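You operate a simulated robot arm through the tools that you are given. There is no shell and no other tool.

You run a simulated robot arm. Do the job below in one go: nothing can be reset, and whatever is moved stays where it is left.

Task
Top the kettle up from the table jug and boil it.
Fine: pour about 150 ml so that it stands over MIN, while it is off its base; put the jug back, shut the lid, set it on its base and wait till it clicks off. Set down upright: table jug.

The check looks at the end state, three seconds after you hand in, the way a careful person would. Anything else that was tipped, shoved, dropped, spilled or broken makes it a failure. Lids that push on must go on centred and level and be pressed home; caps that screw on are set level and turned clockwise until they are tight.

Robot
A 7-joint arm with a two-finger parallel gripper, fixed in place. Base frame: the origin is on the floor under the middle of its stand, x ahead of it, y to its left, z up. Units: mm, rad, N and s.
With the tool pointing down near the work surface it reaches from about 360 to 780 mm from the base axis. Its first joint turns from -2.897 to 2.897 rad. Payload 3.91 kg.
Tool frame: the origin (TCP) lies between the finger pads and is the grasp point; the fingertips stand 30 mm ahead of it; z points along the fingers, y is the line along which they close. Largest opening 110 mm; finger width 20, thickness 10; the body of the gripper, 48 by 112 mm, starts 55 mm behind the TCP.
Orientation is that of the tool frame in the base frame, as a unit quaternion [w, x, y, z]. With the fingers straight down and closing along the base's y, the tool's x points along the base's -x, its y along +y and its z along -z.

Tools
- The arm moves only by the tool send_rows. Its argument "commands" is a list of rows, each an object (a shift or turn left out is 0, a gripper value left out holds the last) with "travel": the shift along the tool's x, y, z in mm, a list of three; "rot": the turn, a rotation vector about the tool's x, y, z in rad, a list of three. In form: [{"travel": [dx, dy, dz], "rot": [rx, ry, rz]}, ...]. A call has 1 to 20 rows; each row shifts and turns the commanded pose from where the row before left it, along the tool's axes as they then stand. "grip" is the finger opening in mm, from 0 to 110, set as the call begins (left out, the last holds). Each row takes 0.2 s and may step no farther than 50 mm and 0.15 rad from the row before; otherwise, or with a gripper value out of range, the whole call is refused. A pose out of reach is approached as far as the arm can. The call stops where the force on the tool passes 40 N (or 10 N more than at its start, if that is more) or the arm is blocked; 0.2 s more then pass. The fingers move at their own pace (about 153 mm/s each) and stop on an object; they squeeze with about 40 N. The grip force told is the motor's: it shows also when the fingers shut on nothing. Time passes only in rows, and 0.2 s behind the last, so rows that do not move let the fingers close. It gives the time, the measured TCP pose, the force on the tool (base axes), the opening and the grip force at its end, in the units of the frame above (readings bear some noise), with the torque about the TCP (base axes, N m) and any sound that the robot's microphone picked up, and new pictures: "pictures" is both (left out), scene, wrist or none.
- Cameras (640 x 400 px; columns grow to the right, rows downward): "scene" is fixed at [47.3, 508, 1480.8]; the picture's right is [-0.57, -0.82, 0.00], its down [-0.36, 0.25, -0.90] and it looks along [0.74, -0.51, -0.43] (base axes); focal length 293 px, centre (320, 200). "wrist" rides on the gripper at [77, 7, -114] in the tool frame; the picture's right is [-0.09, 1.00, 0.00], its down [-0.80, -0.07, -0.59] and it looks along [-0.59, -0.05, 0.80] (tool axes); focal length 270 px, centre (320, 200).
- slide_trunk(by): slides the trunk up (or, below 0, down) by that many mm; the arm rides with it, the base frame stays. It gives what a move gives, with no picture.
- pixel_to_xyz(camera, pixels): there is no depth. For up to 12 entries [column, row, z] of the newest picture of that camera ("zoom" is the newest enlarged one), the place [x, y] in the base frame at which the ray of that pixel passes the height z, good to about 2 mm, but the place of the scene camera against the robot may be out by one fixed shift of up to 18 mm in any direction. It takes no simulated time.
- close_up(camera, box): a new picture of the part [left, top, right, bottom] of that camera's present view, enlarged. It takes no simulated time.
- finish_job(): hands the job in; it is judged then, once.

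Unless the task says otherwise, let go and move clear before handing in.

The tools are called after ">>>" as name(argument=value, ...) on one line, values as JSON. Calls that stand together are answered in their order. send_rows: Moves the arm, as the interface text tells. Its arguments: {"type":"object","properties":{"commands":{"type":"array"},"grip":{"type":"number"},"pictures":{"type":"string","enum":["both","scene","wrist","none"]}},"required":["commands"]} The other tools are called the same way: slide_trunk (by) moves the trunk up or down; pixel_to_xyz (camera, pixels) gives the place at which the rays of pixels pass given heights; close_up (camera, box) takes an enlarged picture of a part of a camera's view; finish_job () hands the job in.

At the start:

```text
time: 0.0
eef_pos: [410.5, 28.7, 1344.7]
orientation: [0.0, 0.0, 1.0, 0.0]
force: [0.7, -0.4, -0.3]
torque: [-0.02, 0.0, 0.03]
finger_gap: 109.9
grip_force: 0.1
trunk travel left (down, up): [-575.0, 35.0]
```

scene: 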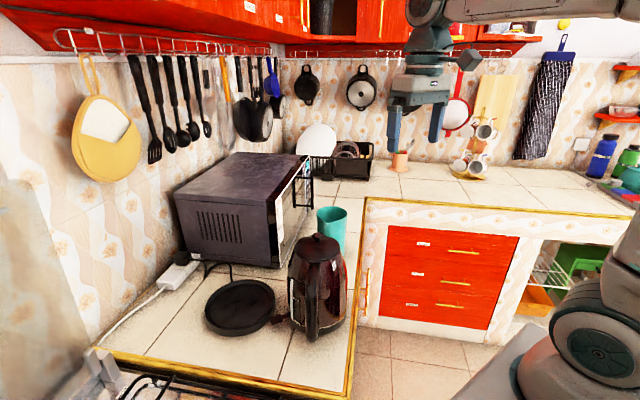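
wrist: 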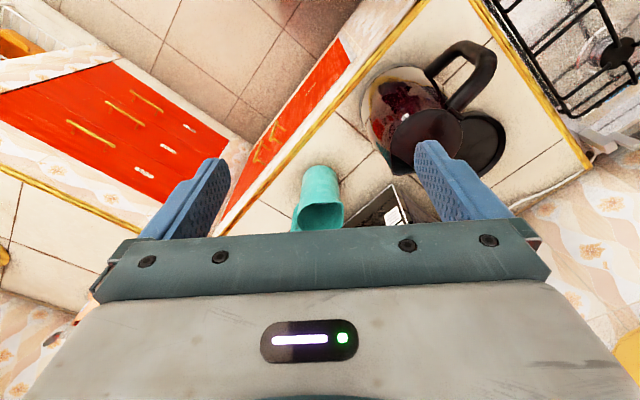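

The scene picture shows the kettle around pixel (318,285), its round base at (240,306) and the teal jug at (331,228). I will take enlarged views of these before I move anything.

>>> close_up(camera="scene", box=[180, 190, 380, 350])

>>> close_up(camera="wrist", box=[280, 20, 560, 240])

>>> close_up(camera="scene", box=[280, 220, 360, 350])

```text
2.50 times, centred on (280, 270) of scene
```

zoom: 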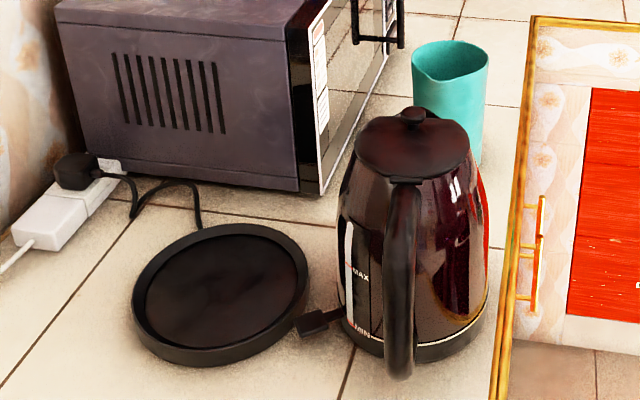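

```text
1.82 times, centred on (420, 130) of wrist
```

zoom: 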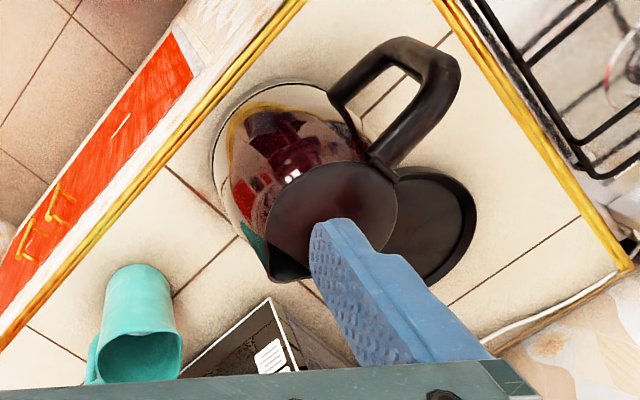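

```text
3.08 times, centred on (320, 285) of scene
```

zoom: 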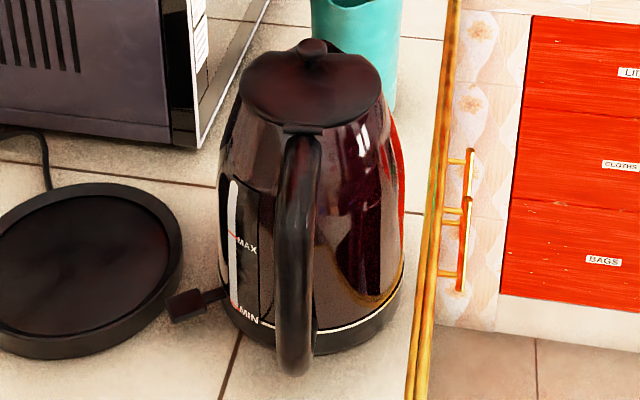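

The kettle's lid is shut and hinged beside the handle, with a knob on the spout side. There is a switch lever low on the left, and the sight-glass reads MIN and MAX. Next I will triangulate the counter height and positions from both cameras.

>>> pixel_to_xyz(camera="scene", pixels=[[240, 307, 800], [240, 307, 850], [240, 307, 900], [240, 307, 950], [240, 307, 1000], [331, 214, 900], [331, 214, 1000], [331, 214, 1100], [320, 238, 1000], [320, 238, 1100], [320, 238, 1150], [320, 238, 1200]])

>>> pixel_to_xyz(camera="wrist", pixels=[[487, 142, 800], [487, 142, 850], [487, 142, 900], [487, 142, 950], [487, 142, 1000], [321, 216, 900], [321, 216, 1000], [321, 216, 1100], [422, 135, 1000], [422, 135, 1100], [422, 135, 1150], [422, 135, 1200]])

```text
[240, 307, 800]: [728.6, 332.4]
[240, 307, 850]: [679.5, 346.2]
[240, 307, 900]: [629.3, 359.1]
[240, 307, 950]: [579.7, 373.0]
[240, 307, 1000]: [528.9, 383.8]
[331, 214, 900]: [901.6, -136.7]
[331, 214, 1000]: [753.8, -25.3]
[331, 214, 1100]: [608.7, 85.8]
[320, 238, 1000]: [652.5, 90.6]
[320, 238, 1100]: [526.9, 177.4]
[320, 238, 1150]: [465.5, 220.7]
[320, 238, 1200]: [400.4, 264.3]
```

```text
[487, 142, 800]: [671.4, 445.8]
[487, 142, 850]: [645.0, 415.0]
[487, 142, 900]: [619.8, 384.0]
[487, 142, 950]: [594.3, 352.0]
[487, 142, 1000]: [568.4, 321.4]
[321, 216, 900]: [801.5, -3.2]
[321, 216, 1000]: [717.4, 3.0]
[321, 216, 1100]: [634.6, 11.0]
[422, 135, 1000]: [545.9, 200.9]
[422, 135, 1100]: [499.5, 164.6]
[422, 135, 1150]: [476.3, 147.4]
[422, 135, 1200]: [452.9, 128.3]
```

The two rays to the base disc agree near z≈925 at about (606,367), so the counter top is near 915. I will look closer at the disc, jug and counter edges in the wrist picture.

>>> close_up(camera="wrist", box=[340, 20, 520, 200])

>>> pixel_to_xyz(camera="wrist", pixels=[[430, 0, 915], [330, 105, 915], [217, 235, 915], [475, 0, 915], [585, 165, 915], [320, 170, 915], [340, 225, 1035], [300, 225, 1035], [295, 232, 1035], [362, 110, 915], [390, 68, 915], [505, 140, 925]])

```text
2.22 times, centred on (430, 110) of wrist
```

zoom: 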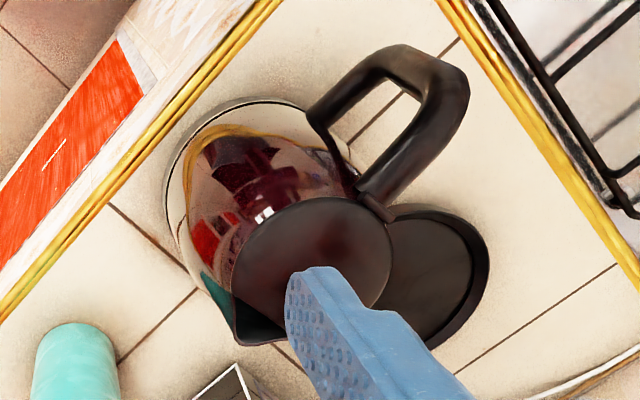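

```text
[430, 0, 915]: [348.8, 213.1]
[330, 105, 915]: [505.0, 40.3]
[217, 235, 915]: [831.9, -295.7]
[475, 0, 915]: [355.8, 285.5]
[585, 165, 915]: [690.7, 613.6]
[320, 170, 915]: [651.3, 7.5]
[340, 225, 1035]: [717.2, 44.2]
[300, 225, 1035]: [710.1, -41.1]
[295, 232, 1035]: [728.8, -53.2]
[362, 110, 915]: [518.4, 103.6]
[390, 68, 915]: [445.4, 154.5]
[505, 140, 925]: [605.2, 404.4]
```

The kettle stands near (520,165) and the jug near (690,5) with its rim about z 1035. I will zoom hard on the sight-glass, switch, lid hinge and jug to learn how they work.

>>> close_up(camera="scene", box=[280, 270, 330, 345])

>>> close_up(camera="scene", box=[290, 200, 354, 250])

>>> close_up(camera="scene", box=[290, 228, 340, 268])

>>> close_up(camera="wrist", box=[280, 150, 370, 235])

```text
5.33 times, centred on (305, 308) of scene
```

zoom: 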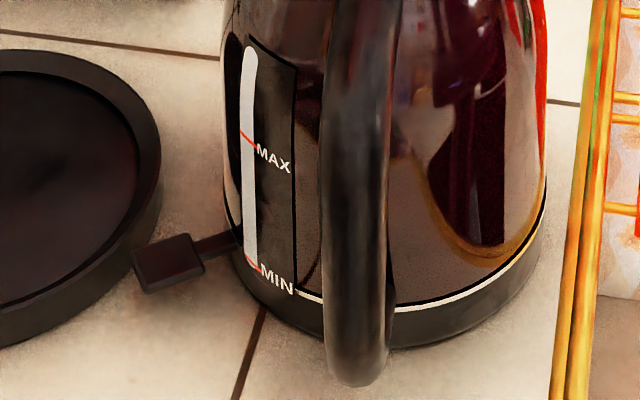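

```text
8.00 times, centred on (322, 225) of scene
```

zoom: 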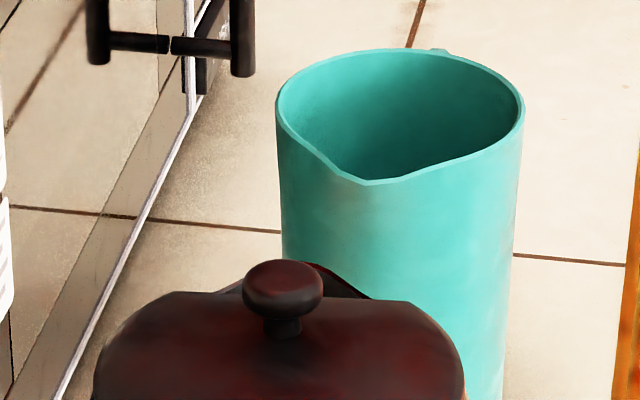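

```text
10.00 times, centred on (315, 248) of scene
```

zoom: 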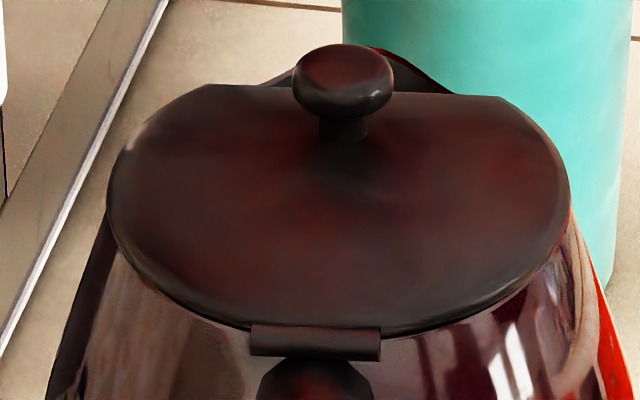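

```text
4.71 times, centred on (325, 192) of wrist
```

zoom: 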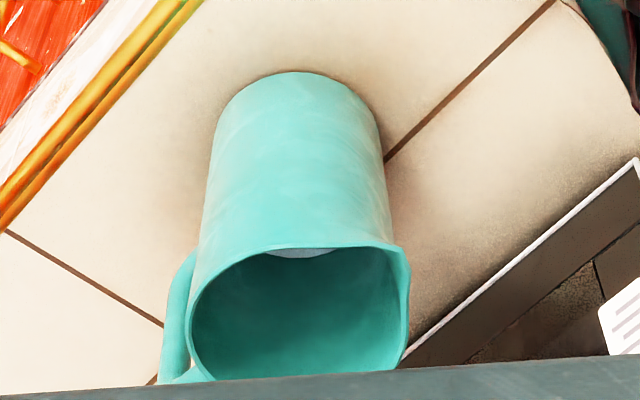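

The jug's spout points towards the kettle and its handle faces away. The kettle lid hinges at the handle and has a mushroom knob by the spout. I will move the hand up and left for a view down onto the kettle, turning the closing axis across the kettle's handle plane.

>>> send_rows(commands=[{"travel": [7, 41, 0]}, {"travel": [7, 41, 0]}, {"travel": [7, 41, 0]}, {"travel": [7, 41, 0]}, {"travel": [7, 41, 0]}, {"travel": [7, 41, 0]}, {"rot": [0, 0, 0.1257]}, {"rot": [0, 0, 0.1257]}, {"rot": [0, 0, 0.1257]}, {"rot": [0, 0, 0.1257]}, {"rot": [0, 0, 0.1257]}, {"travel": [0, 0, 0]}])

```text
time: 2.6
eef_pos: [368.5, 275.2, 1344.5]
orientation: [-0.001, 0.309, 0.951, 0.0]
force: [0.0, 1.3, -0.1]
torque: [0.02, 0.0, 0.03]
finger_gap: 109.9
grip_force: 0.1
trunk travel left (down, up): [-575.0, 35.0]
```

scene: 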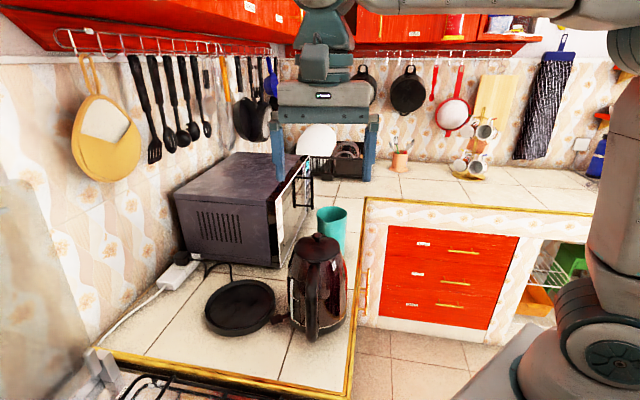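
wrist: 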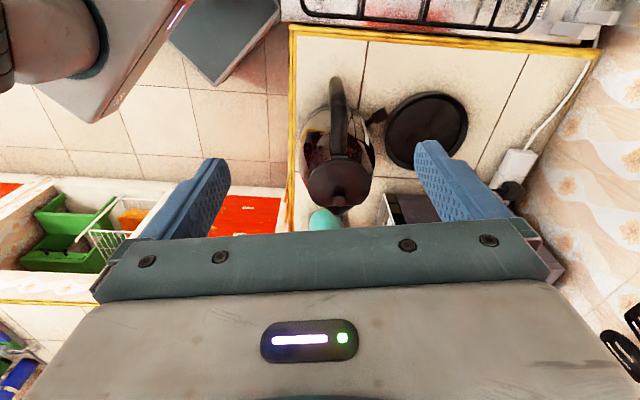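

The counter now lines up with the picture: the handle points up the image at (337,110), the knob is at (337,195) and the disc at (427,130). I will zoom in on these for accurate positions.

>>> close_up(camera="wrist", box=[285, 60, 485, 220])

>>> close_up(camera="wrist", box=[290, 140, 390, 225])

>>> pixel_to_xyz(camera="wrist", pixels=[[427, 130, 925], [386, 130, 925], [468, 130, 925], [427, 92, 925], [427, 170, 925], [294, 30, 915], [294, 220, 915], [595, 50, 915], [337, 195, 1130], [337, 172, 1110], [304, 150, 920], [374, 150, 920]])

```text
2.50 times, centred on (385, 140) of wrist
```

zoom: 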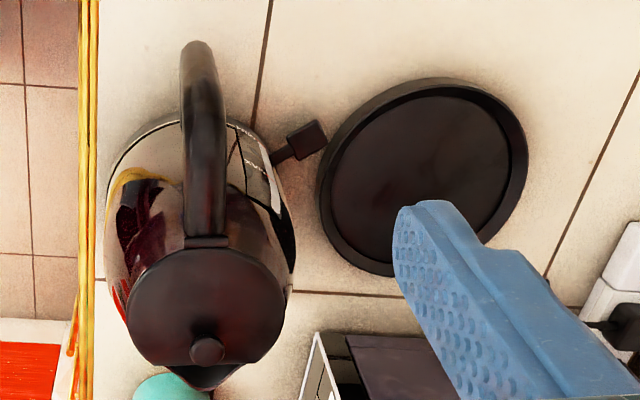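

```text
4.71 times, centred on (340, 182) of wrist
```

zoom: 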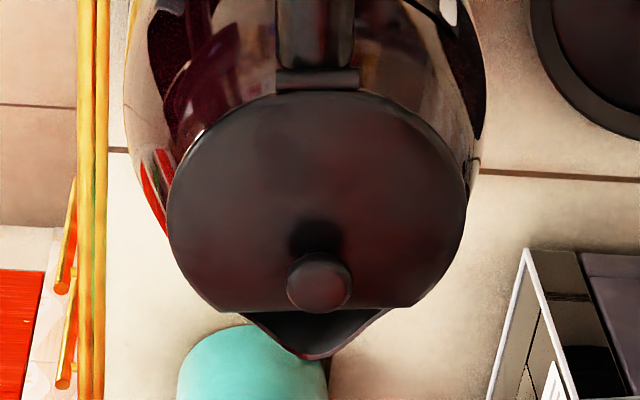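

```text
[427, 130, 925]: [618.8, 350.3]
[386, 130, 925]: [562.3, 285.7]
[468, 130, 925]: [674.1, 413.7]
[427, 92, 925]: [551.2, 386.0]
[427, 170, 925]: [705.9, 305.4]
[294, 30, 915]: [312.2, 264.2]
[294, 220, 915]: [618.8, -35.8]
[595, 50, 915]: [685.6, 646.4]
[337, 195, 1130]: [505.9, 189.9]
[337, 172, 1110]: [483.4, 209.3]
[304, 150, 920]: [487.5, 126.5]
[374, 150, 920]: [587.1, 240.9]
```

By triangulation the hinge lies near (480,220,1074). I will convert the rest of the lid features from the enlarged wrist picture.

>>> pixel_to_xyz(camera="zoom", pixels=[[168, 215, 1078], [467, 190, 1078], [317, 78, 1074], [319, 90, 1078], [319, 280, 1100], [319, 280, 1105], [316, 308, 1078], [312, 355, 1078], [287, 282, 1100], [351, 282, 1100], [275, 80, 1074], [360, 76, 1074]])

>>> close_up(camera="wrist", box=[380, 80, 480, 180])

>>> close_up(camera="wrist", box=[480, 100, 600, 220])

```text
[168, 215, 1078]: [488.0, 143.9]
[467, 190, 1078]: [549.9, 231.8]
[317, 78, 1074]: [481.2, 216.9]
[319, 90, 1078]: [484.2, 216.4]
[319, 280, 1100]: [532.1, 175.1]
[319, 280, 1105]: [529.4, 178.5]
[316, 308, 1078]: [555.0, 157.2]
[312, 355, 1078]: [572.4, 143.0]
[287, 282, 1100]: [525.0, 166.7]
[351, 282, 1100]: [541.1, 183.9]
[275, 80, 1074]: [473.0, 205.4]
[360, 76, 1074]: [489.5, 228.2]
```

```text
4.00 times, centred on (430, 130) of wrist
```

zoom: 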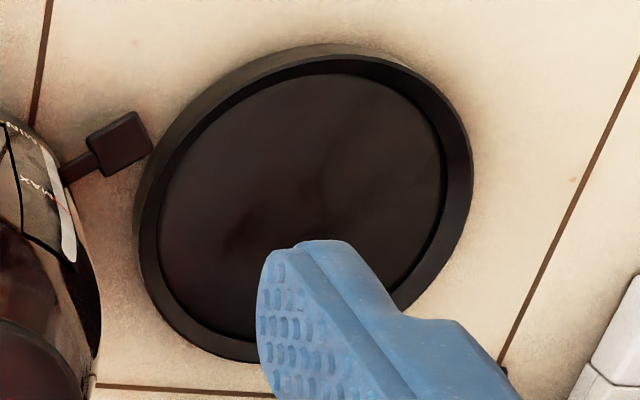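

```text
3.33 times, centred on (540, 160) of wrist
```

zoom: 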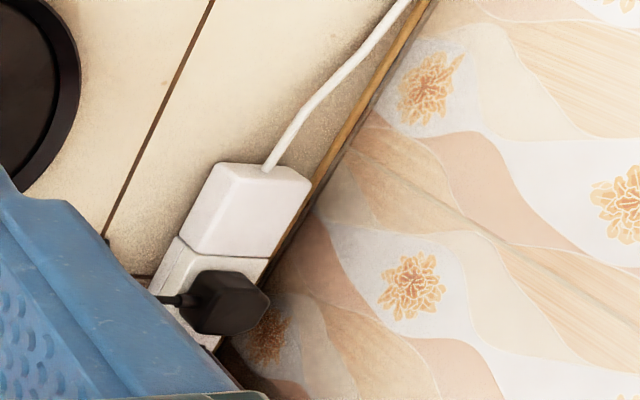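

The lid spans (488,144) to (550,232), so its centre is near (519,188), with the knob near (531,177) and the hinge line at azimuth 54°. I will move closer and lower for a second, sharper view to fix heights.

>>> send_rows(commands=[{"travel": [-23.1, 1.7, 31.7]}, {"travel": [-23.1, 1.7, 31.7]}, {"travel": [-23.1, 1.7, 31.7]}, {"travel": [-23.1, 1.7, 31.7]}, {"travel": [-23.1, 1.7, 31.2]}, {"travel": [0, 0, 0]}])

```text
time: 4.0
eef_pos: [467.2, 213.2, 1186.5]
orientation: [0.0, 0.308, 0.951, 0.001]
force: [-1.2, -0.7, -0.3]
torque: [0.0, -0.03, 0.01]
finger_gap: 110.0
grip_force: 0.0
trunk travel left (down, up): [-575.0, 35.0]
```

scene: 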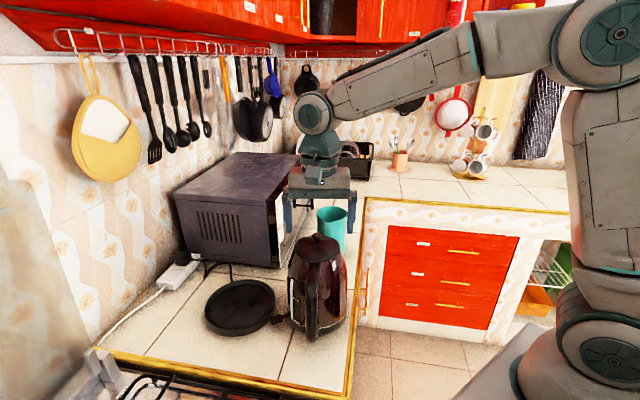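
wrist: 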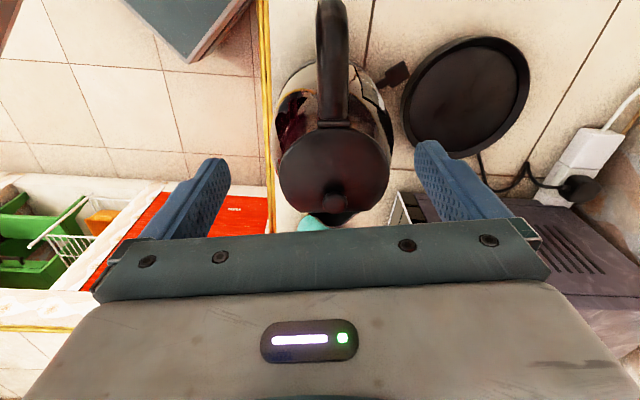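

The knob is now at about (334,196) and the disc is fully visible around (465,97). I will zoom in for precise features.

>>> close_up(camera="wrist", box=[260, 110, 410, 230])

>>> pixel_to_xyz(camera="wrist", pixels=[[401, 105, 930], [531, 82, 930], [470, 36, 930], [455, 158, 930], [465, 96, 930], [262, 20, 915], [270, 200, 915], [395, 75, 930], [395, 75, 945], [330, 5, 1060], [330, 5, 1000], [332, 75, 1070]])

>>> close_up(camera="wrist", box=[370, 0, 560, 170])

```text
3.33 times, centred on (335, 170) of wrist
```

zoom: 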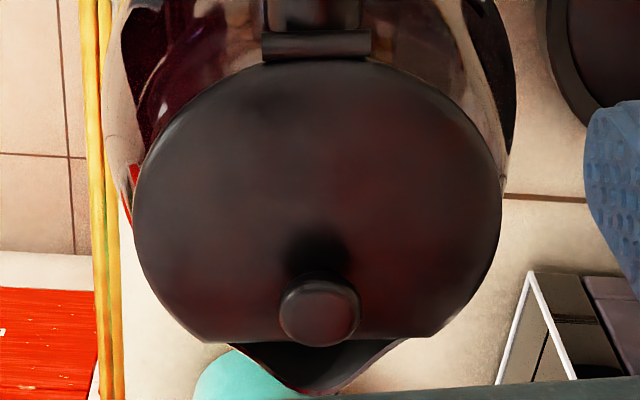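

```text
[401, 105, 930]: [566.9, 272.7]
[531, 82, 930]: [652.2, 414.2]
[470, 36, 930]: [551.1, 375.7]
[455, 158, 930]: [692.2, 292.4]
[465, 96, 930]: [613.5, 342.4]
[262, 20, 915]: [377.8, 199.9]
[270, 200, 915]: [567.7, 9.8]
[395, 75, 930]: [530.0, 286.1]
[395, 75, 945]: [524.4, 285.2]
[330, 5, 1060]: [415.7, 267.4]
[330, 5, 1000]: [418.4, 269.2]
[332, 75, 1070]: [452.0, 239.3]
```

```text
2.35 times, centred on (465, 85) of wrist
```

zoom: 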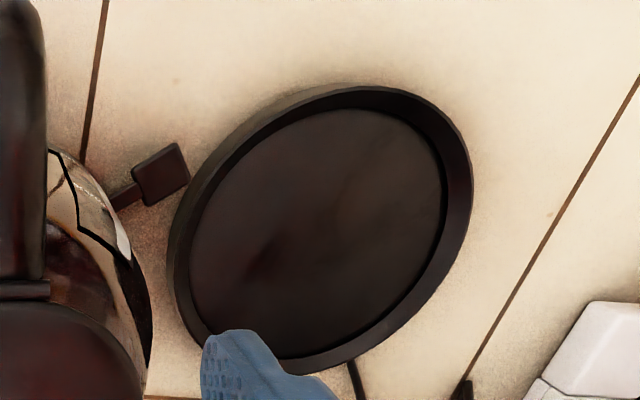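

Combining views, the lid top is about z 1076, the knob head about (534,176) at z≈1095, the disc about (641,355), and the counter nearer z≈869 than 915. I will bring the hand over the knob with the fingers partly closed, still above it, and check from the scene camera.

>>> send_rows(commands=[{"travel": [-38, 4.6, 13]}, {"travel": [-37.5, 4.6, 13]}, {"travel": [0, 0, 10]}, {"travel": [0, 0, 0]}], grip=50)

>>> close_up(camera="scene", box=[280, 180, 370, 280])

```text
time: 5.0
eef_pos: [534.5, 177.0, 1150.4]
orientation: [0.0, 0.309, 0.951, 0.0]
force: [-0.1, -0.6, -0.8]
torque: [-0.02, -0.03, 0.0]
finger_gap: 50.2
grip_force: 0.1
trunk travel left (down, up): [-575.0, 35.0]
```

scene: 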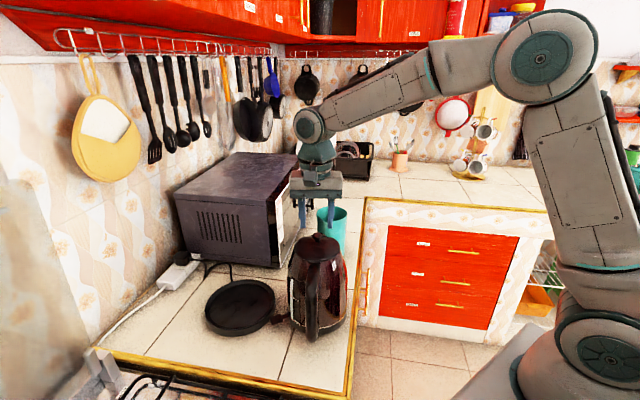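
wrist: 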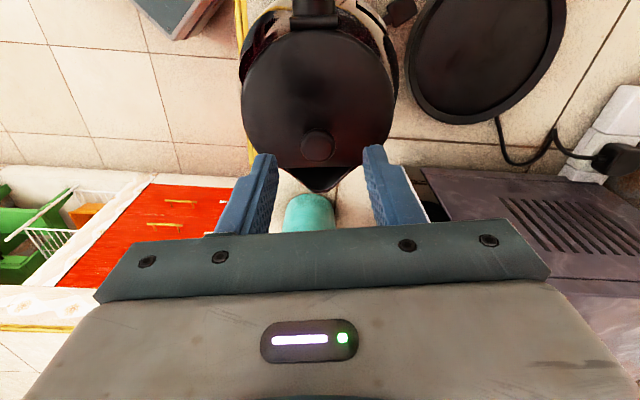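

```text
4.00 times, centred on (325, 230) of scene
```

zoom: 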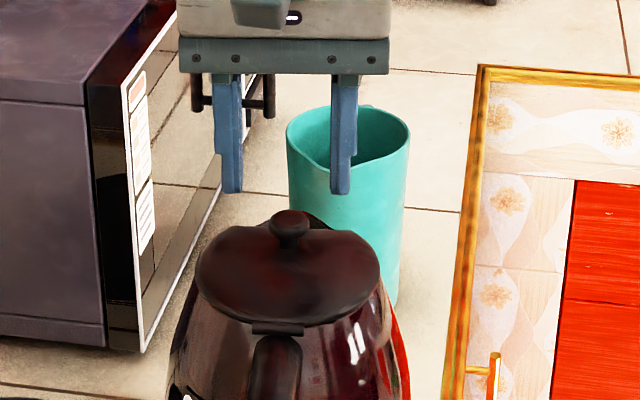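

The knob at (317,145) lies between the fingertips, and for a point straight below the TCP at z≈1095 I expect (320,144), so the hand is well lined up. I will enlarge the view to confirm before lowering.

>>> close_up(camera="wrist", box=[240, 100, 400, 200])

>>> pixel_to_xyz(camera="wrist", pixels=[[317, 145, 1090], [317, 145, 1095], [317, 145, 1100], [317, 145, 1105], [242, 85, 1073], [394, 75, 1073], [315, 18, 1074], [490, 60, 885]])

```text
4.00 times, centred on (320, 150) of wrist
```

zoom: 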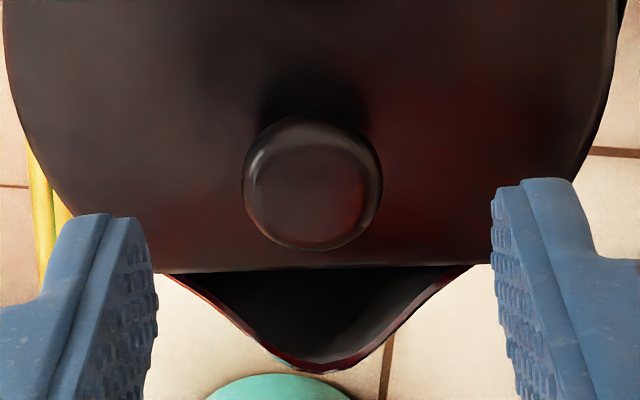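

```text
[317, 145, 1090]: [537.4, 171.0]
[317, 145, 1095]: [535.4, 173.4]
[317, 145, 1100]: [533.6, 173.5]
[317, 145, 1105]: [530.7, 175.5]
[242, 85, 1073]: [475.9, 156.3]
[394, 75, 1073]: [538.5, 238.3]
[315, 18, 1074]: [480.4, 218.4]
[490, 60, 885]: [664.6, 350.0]
```

The knob centre reads about (535,173), so I will shift about 3 mm each way and lower until the fingertips flank the knob head, just above the lid.

>>> send_rows(commands=[{"travel": [-2.5, -2.8, 10]}, {"travel": [0, 0, 10]}, {"travel": [0, 0, 8]}, {"travel": [0, 0, 4]}, {"travel": [0, 0, 0]}])

>>> close_up(camera="scene", box=[290, 200, 350, 260])

>>> close_up(camera="wrist", box=[240, 80, 400, 200])

```text
time: 6.2
eef_pos: [533.5, 172.6, 1119.1]
orientation: [0.0, 0.308, 0.951, 0.001]
force: [1.1, -0.7, -0.5]
torque: [0.0, 0.05, 0.02]
finger_gap: 49.9
grip_force: 0.1
trunk travel left (down, up): [-575.0, 35.0]
```

scene: 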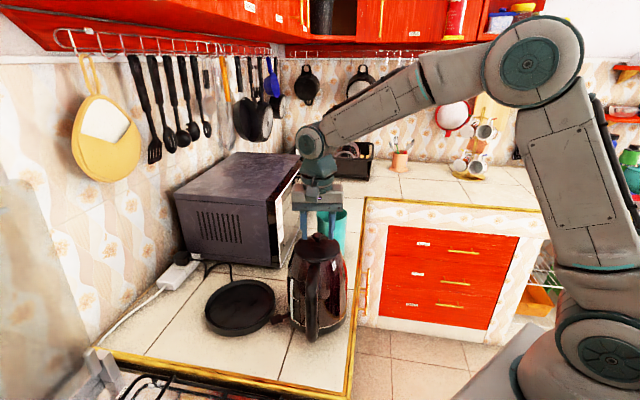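
wrist: 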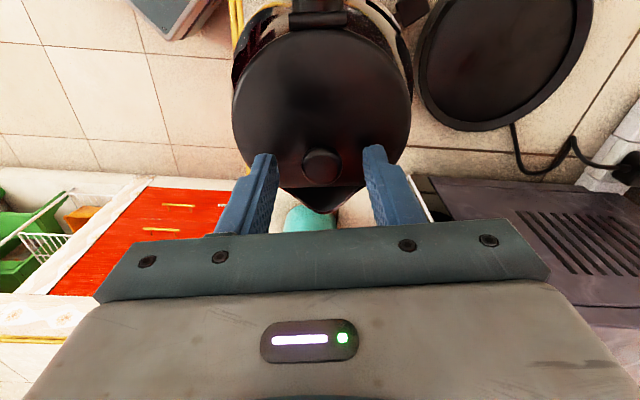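

```text
6.67 times, centred on (320, 230) of scene
```

zoom: 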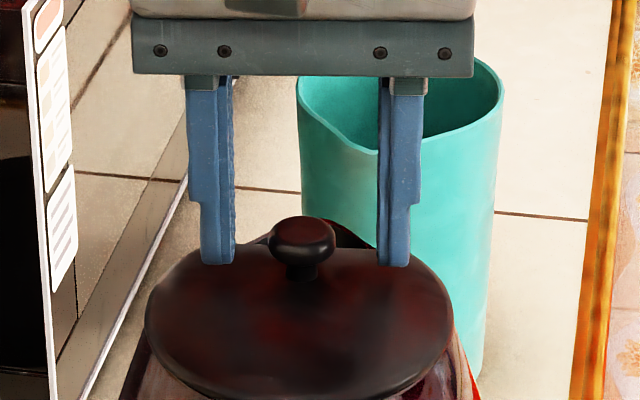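

```text
3.33 times, centred on (320, 140) of wrist
```

zoom: 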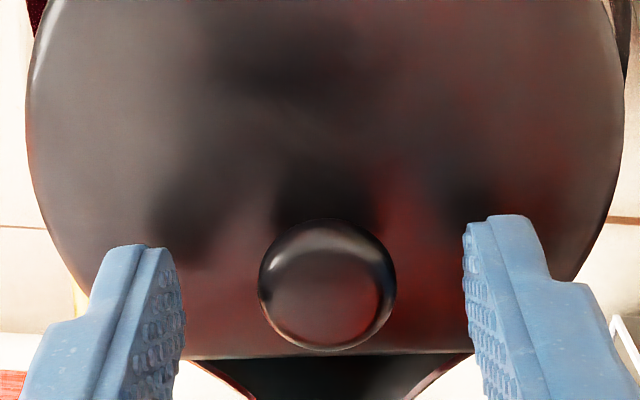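

The fingertips straddle the knob evenly, and the knob centre works out at about z 1093. I will lower 5 mm more and close on it.

>>> send_rows(commands=[{"travel": [0, 0, 3]}, {"travel": [0, 0, 2.5]}, {"travel": [0, 0, 0]}], grip=50, pictures="none")

>>> send_rows(commands=[{"travel": [0, 0, 0]}, {"travel": [0, 0, 0]}, {"travel": [0, 0, 0]}], grip=15)

>>> close_up(camera="scene", box=[290, 200, 350, 260])

```text
time: 7.0
eef_pos: [533.7, 172.8, 1112.4]
orientation: [0.0, 0.308, 0.951, 0.0]
force: [0.0, -0.2, 0.5]
torque: [0.04, 0.0, -0.01]
finger_gap: 50.4
grip_force: 0.0
trunk travel left (down, up): [-575.0, 35.0]
```

```text
time: 7.8
eef_pos: [534.8, 172.6, 1113.0]
orientation: [0.001, 0.307, 0.952, 0.0]
force: [3.2, 1.9, -0.2]
torque: [0.02, -0.08, -0.07]
finger_gap: 22.6
grip_force: 39.8
trunk travel left (down, up): [-575.0, 35.0]
```

scene: 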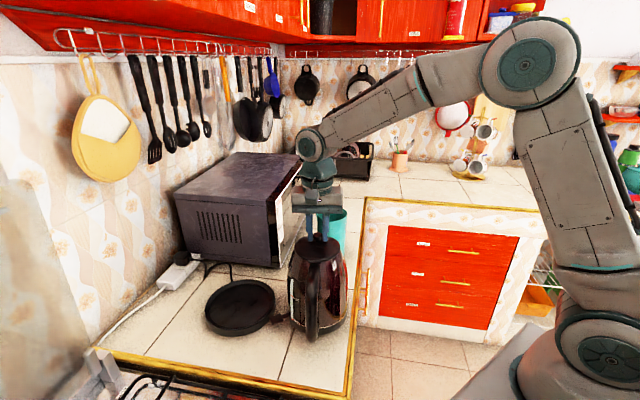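
wrist: 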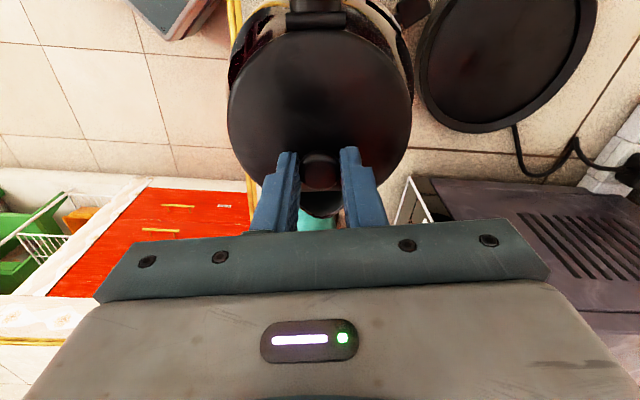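

```text
6.67 times, centred on (320, 230) of scene
```

zoom: 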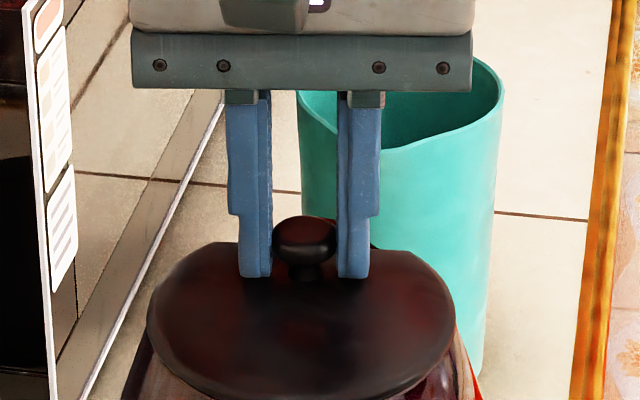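

The fingers hold the 22.6 mm knob. I will yaw slightly to match the hinge azimuth (about 51°) and then start opening the lid along its arc about the hinge, watching force.

>>> send_rows(commands=[{"rot": [0, 0, 0.055]}, {"travel": [2.05, 0, -3.45], "rot": [0, -0.05, 0]}, {"travel": [2.05, 0, -3.45], "rot": [0, -0.05, 0]}, {"travel": [2.05, 0, -3.45], "rot": [0, -0.05, 0]}, {"travel": [2.05, 0, -3.45], "rot": [0, -0.05, 0]}, {"travel": [0, 0, 0]}])

>>> close_up(camera="scene", box=[280, 200, 360, 350])

```text
time: 9.2
eef_pos: [527.3, 179.1, 1127.3]
orientation: [0.095, 0.334, 0.937, -0.034]
force: [0.1, -0.4, -0.2]
torque: [-0.25, -0.26, 0.0]
finger_gap: 22.5
grip_force: 39.6
trunk travel left (down, up): [-575.0, 35.0]
```

scene: 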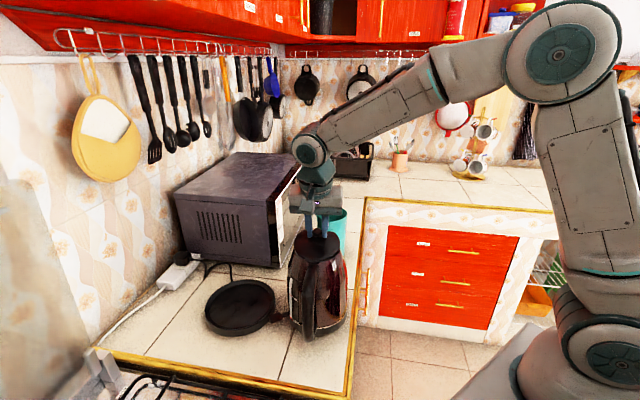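
wrist: 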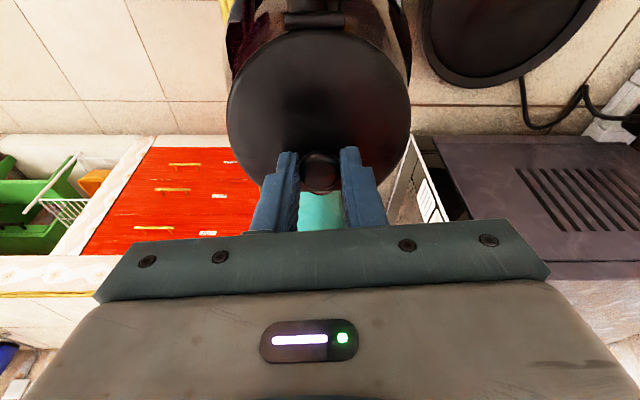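

```text
2.67 times, centred on (320, 275) of scene
```

zoom: 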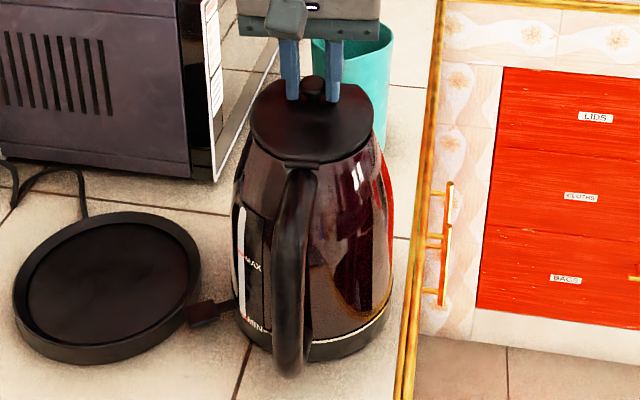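

The knob has risen along the arc with almost no force, but the handle's foot seems to have shifted a few pixels in the scene view. I will compare the same enlarged box as before to see whether the body moved.

>>> close_up(camera="scene", box=[280, 270, 330, 345])

>>> close_up(camera="scene", box=[290, 210, 350, 260])

>>> close_up(camera="wrist", box=[210, 0, 430, 200])

```text
5.33 times, centred on (305, 308) of scene
```

zoom: 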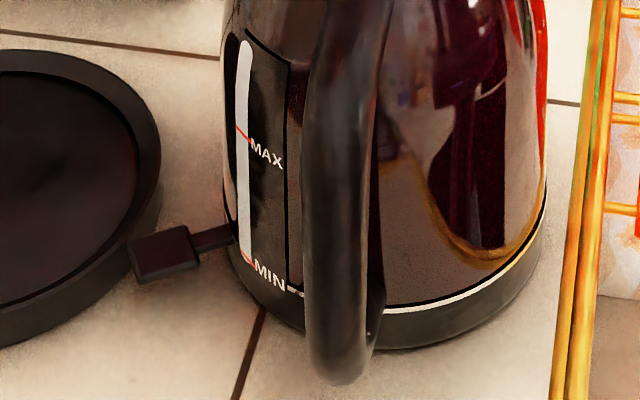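

```text
8.00 times, centred on (320, 235) of scene
```

zoom: 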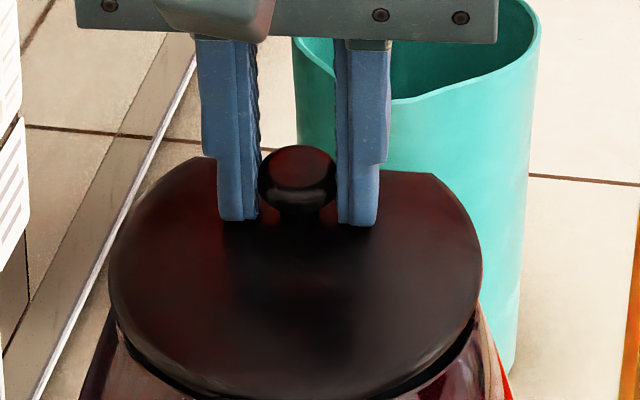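

```text
2.00 times, centred on (320, 100) of wrist
```

zoom: 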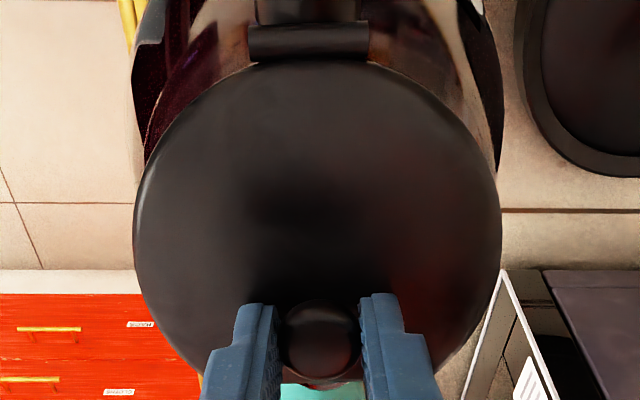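

The lid is parting from the rim as intended. The whole kettle only yawed about 3° with my yaw move, which does no harm. I will continue the opening arc in 0.1 rad steps without any more yaw.

>>> send_rows(commands=[{"travel": [4.2, 0, -6.8], "rot": [0, -0.1, 0]}, {"travel": [4.2, 0, -6.8], "rot": [0, -0.1, 0]}, {"travel": [4.2, 0, -6.8], "rot": [0, -0.1, 0]}, {"travel": [4.2, 0, -6.8], "rot": [0, -0.1, 0]}, {"travel": [0, 0, 0]}])

>>> close_up(camera="scene", box=[270, 190, 370, 350])

```text
time: 10.4
eef_pos: [507.1, 194.5, 1147.2]
orientation: [0.279, 0.319, 0.9, -0.098]
force: [-1.0, 3.2, -0.1]
torque: [0.07, 0.13, 0.01]
finger_gap: 22.6
grip_force: 39.1
trunk travel left (down, up): [-575.0, 35.0]
```

scene: 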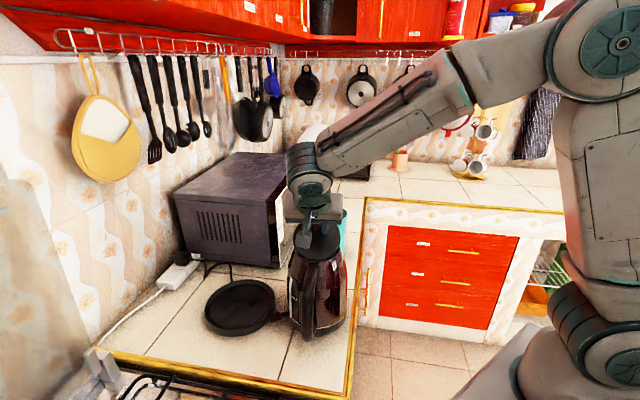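
wrist: 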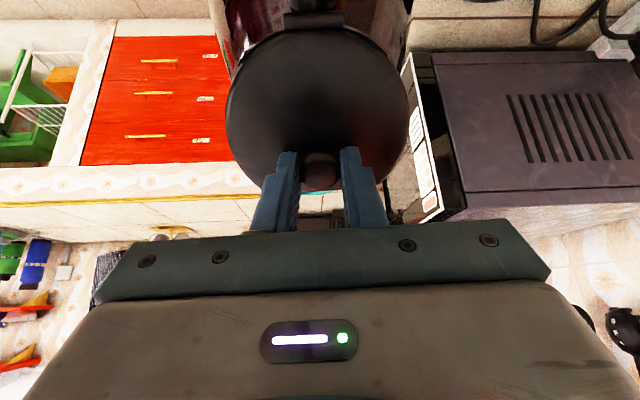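

```text
2.50 times, centred on (320, 270) of scene
```

zoom: 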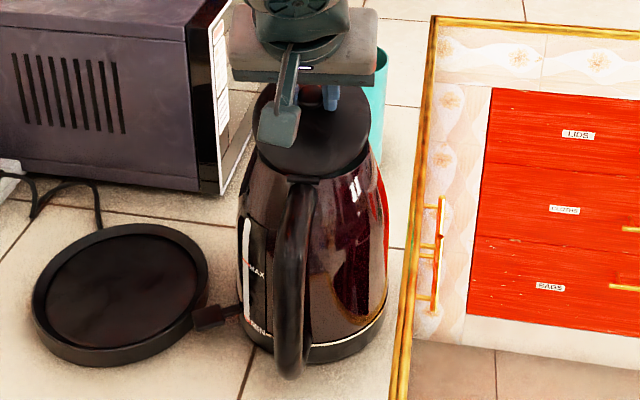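

The lid is about 34° open, with only about 3 N on the tool and the kettle's base still flat. I will continue the arc.

>>> send_rows(commands=[{"travel": [4.2, 0, -6.8], "rot": [0, -0.1, 0]}, {"travel": [4.2, 0, -6.8], "rot": [0, -0.1, 0]}, {"travel": [4.2, 0, -6.8], "rot": [0, -0.1, 0]}, {"travel": [4.2, 0, -6.8], "rot": [0, -0.1, 0]}, {"travel": [4.2, 0, -6.8], "rot": [0, -0.1, 0]}, {"travel": [0, 0, 0]}])

>>> close_up(camera="scene", box=[270, 190, 370, 350])

```text
time: 11.8
eef_pos: [478.1, 219.0, 1155.8]
orientation: [0.494, 0.284, 0.803, -0.174]
force: [0.4, 4.9, 4.7]
torque: [0.13, 0.08, 0.09]
finger_gap: 22.5
grip_force: 40.4
trunk travel left (down, up): [-575.0, 35.0]
```

scene: 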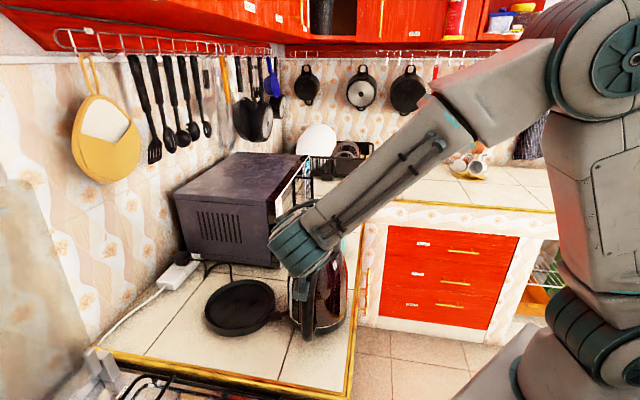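
wrist: 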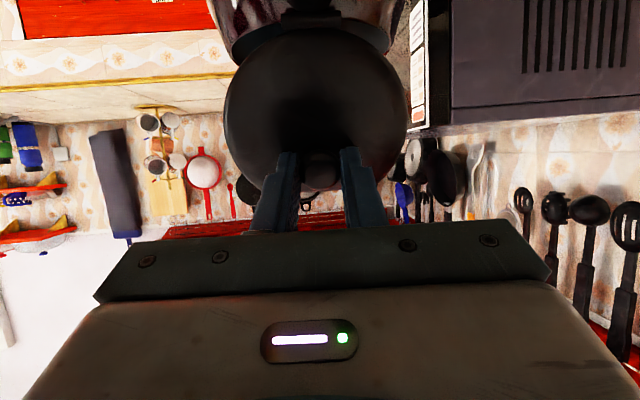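

```text
2.50 times, centred on (320, 270) of scene
```

zoom: 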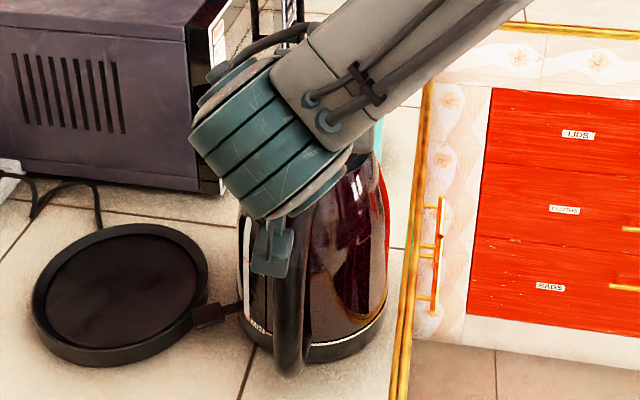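

The lid is about 63° open with forces near 5 N, and by geometry the hand's body and camera stay clear of the handle. I will continue past vertical so the lid can rest open.

>>> send_rows(commands=[{"travel": [4.2, 0, -6.8], "rot": [0, -0.1, 0]}, {"travel": [4.2, 0, -6.8], "rot": [0, -0.1, 0]}, {"travel": [4.2, 0, -6.8], "rot": [0, -0.1, 0]}, {"travel": [4.2, 0, -6.8], "rot": [0, -0.1, 0]}, {"travel": [0, 0, 0]}])

>>> close_up(camera="scene", box=[260, 180, 380, 350])

```text
time: 13.0
eef_pos: [453.0, 239.3, 1147.4]
orientation: [0.642, 0.245, 0.689, -0.229]
force: [-0.6, 4.4, 4.9]
torque: [0.63, 0.71, -0.07]
finger_gap: 22.6
grip_force: 39.6
trunk travel left (down, up): [-575.0, 35.0]
```

scene: 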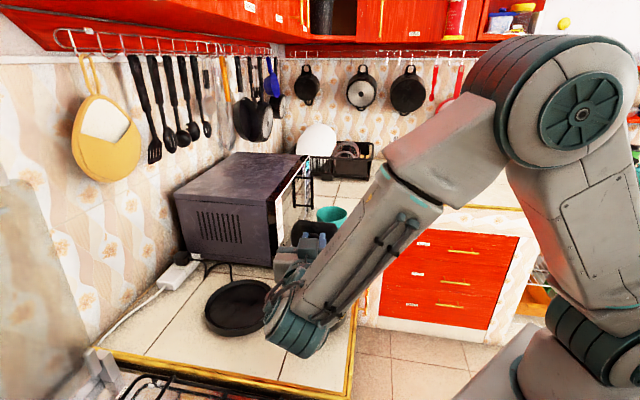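
wrist: 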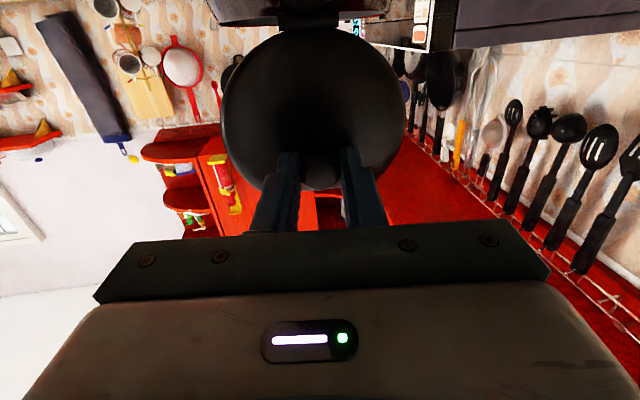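

```text
2.35 times, centred on (320, 265) of scene
```

zoom: 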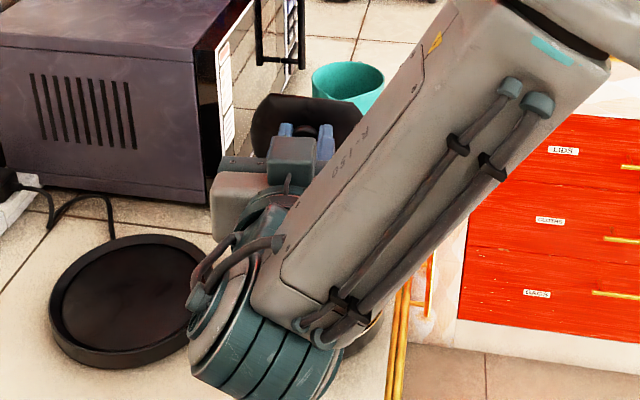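

The hand is at about 86° now, with roughly 1 Nm of torque about the hinge axis, perhaps near the lid's stop. I will try one more small step to tell.

>>> send_rows(commands=[{"travel": [2.1, 0, -3.4], "rot": [0, -0.05, 0]}, {"travel": [2.1, 0, -3.4], "rot": [0, -0.05, 0]}, {"travel": [0, 0, 0]}])

>>> close_up(camera="wrist", box=[190, 0, 450, 210])

>>> close_up(camera="scene", box=[270, 200, 350, 260])

```text
time: 13.8
eef_pos: [448.2, 242.0, 1144.9]
orientation: [0.676, 0.234, 0.656, -0.241]
force: [0.3, 3.5, 10.7]
torque: [0.4, 0.6, 0.0]
finger_gap: 22.6
grip_force: 40.2
trunk travel left (down, up): [-575.0, 35.0]
```

scene: 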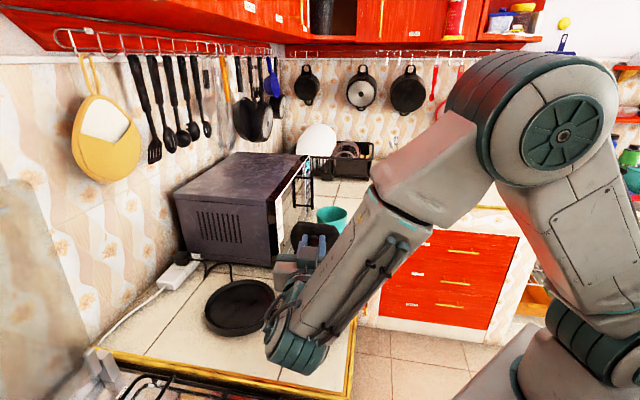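
wrist: 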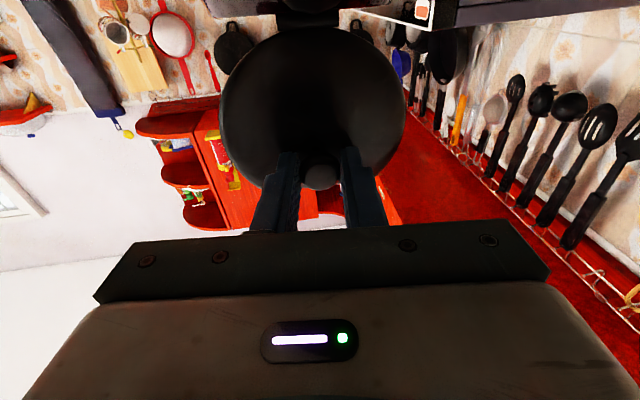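

```text
1.90 times, centred on (320, 105) of wrist
```

zoom: 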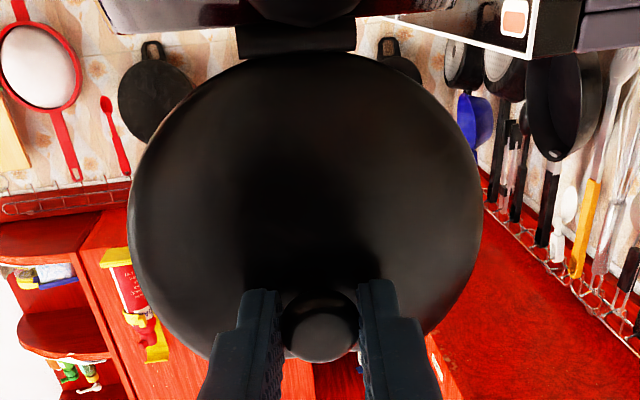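

```text
6.67 times, centred on (310, 230) of scene
```

zoom: 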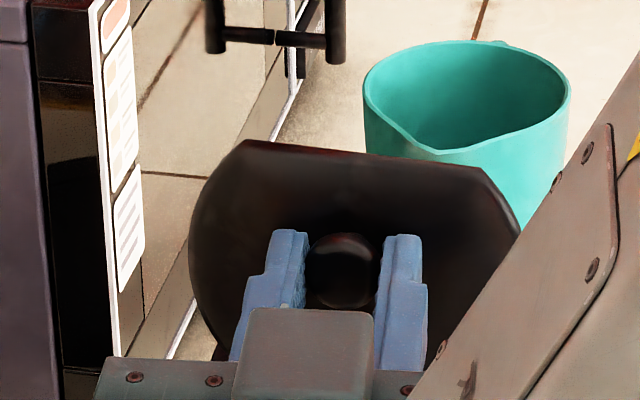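

The lid stands almost upright, with the knob slightly rotated in the pads, so it is probably at its stop. I will back off half a step and release gently to see whether it stays open.

>>> send_rows(commands=[{"travel": [-2.1, 0, 3.4], "rot": [0, 0.05, 0]}, {"travel": [0, 0, 0]}], pictures="none")

>>> send_rows(commands=[{"travel": [0, 0, 0]}, {"travel": [0, 0, 0]}, {"travel": [0, 0, 0]}], grip=50)

>>> close_up(camera="wrist", box=[190, 0, 450, 210])

>>> close_up(camera="scene", box=[270, 200, 350, 260])

```text
time: 14.4
eef_pos: [451.4, 241.0, 1145.8]
orientation: [0.659, 0.239, 0.673, -0.235]
force: [2.0, 1.1, 5.1]
torque: [-0.08, -0.18, 0.11]
finger_gap: 22.5
grip_force: 40.1
trunk travel left (down, up): [-575.0, 35.0]
```

```text
time: 15.2
eef_pos: [450.2, 240.9, 1145.4]
orientation: [0.659, 0.239, 0.673, -0.235]
force: [0.5, -0.7, -0.4]
torque: [0.02, -0.02, 0.0]
finger_gap: 49.9
grip_force: 0.0
trunk travel left (down, up): [-575.0, 35.0]
```

scene: 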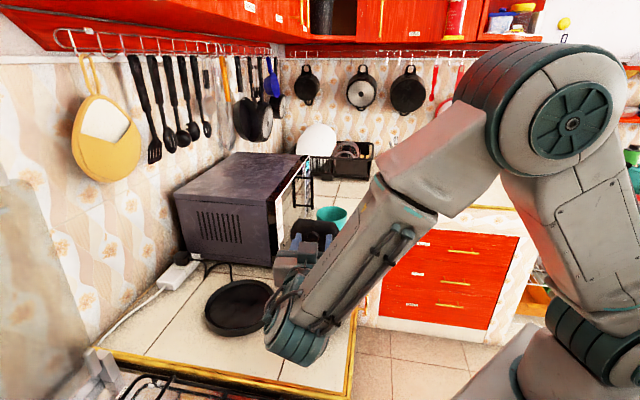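
wrist: 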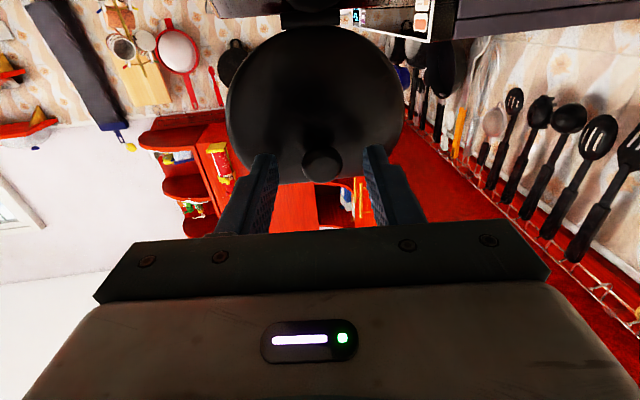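

```text
1.90 times, centred on (320, 105) of wrist
```

zoom: 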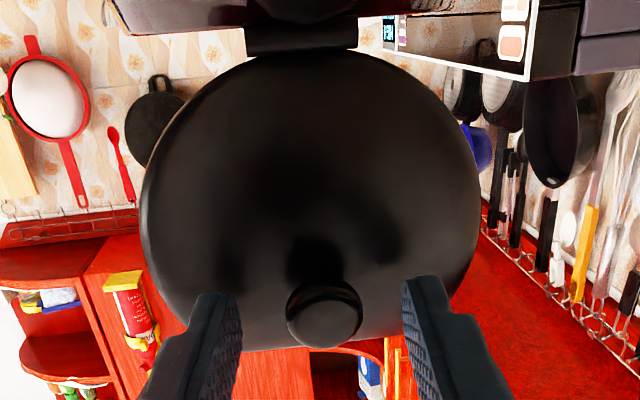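

```text
6.67 times, centred on (310, 230) of scene
```

zoom: 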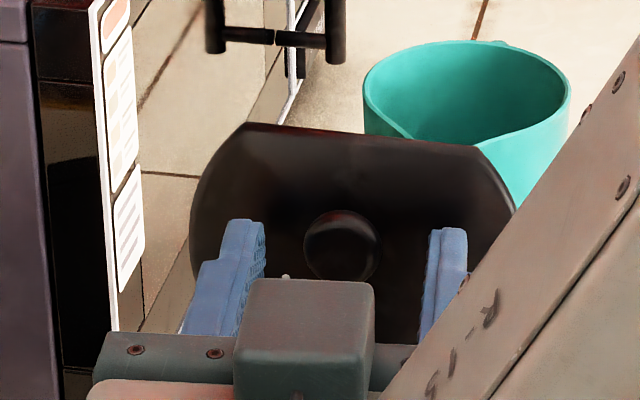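

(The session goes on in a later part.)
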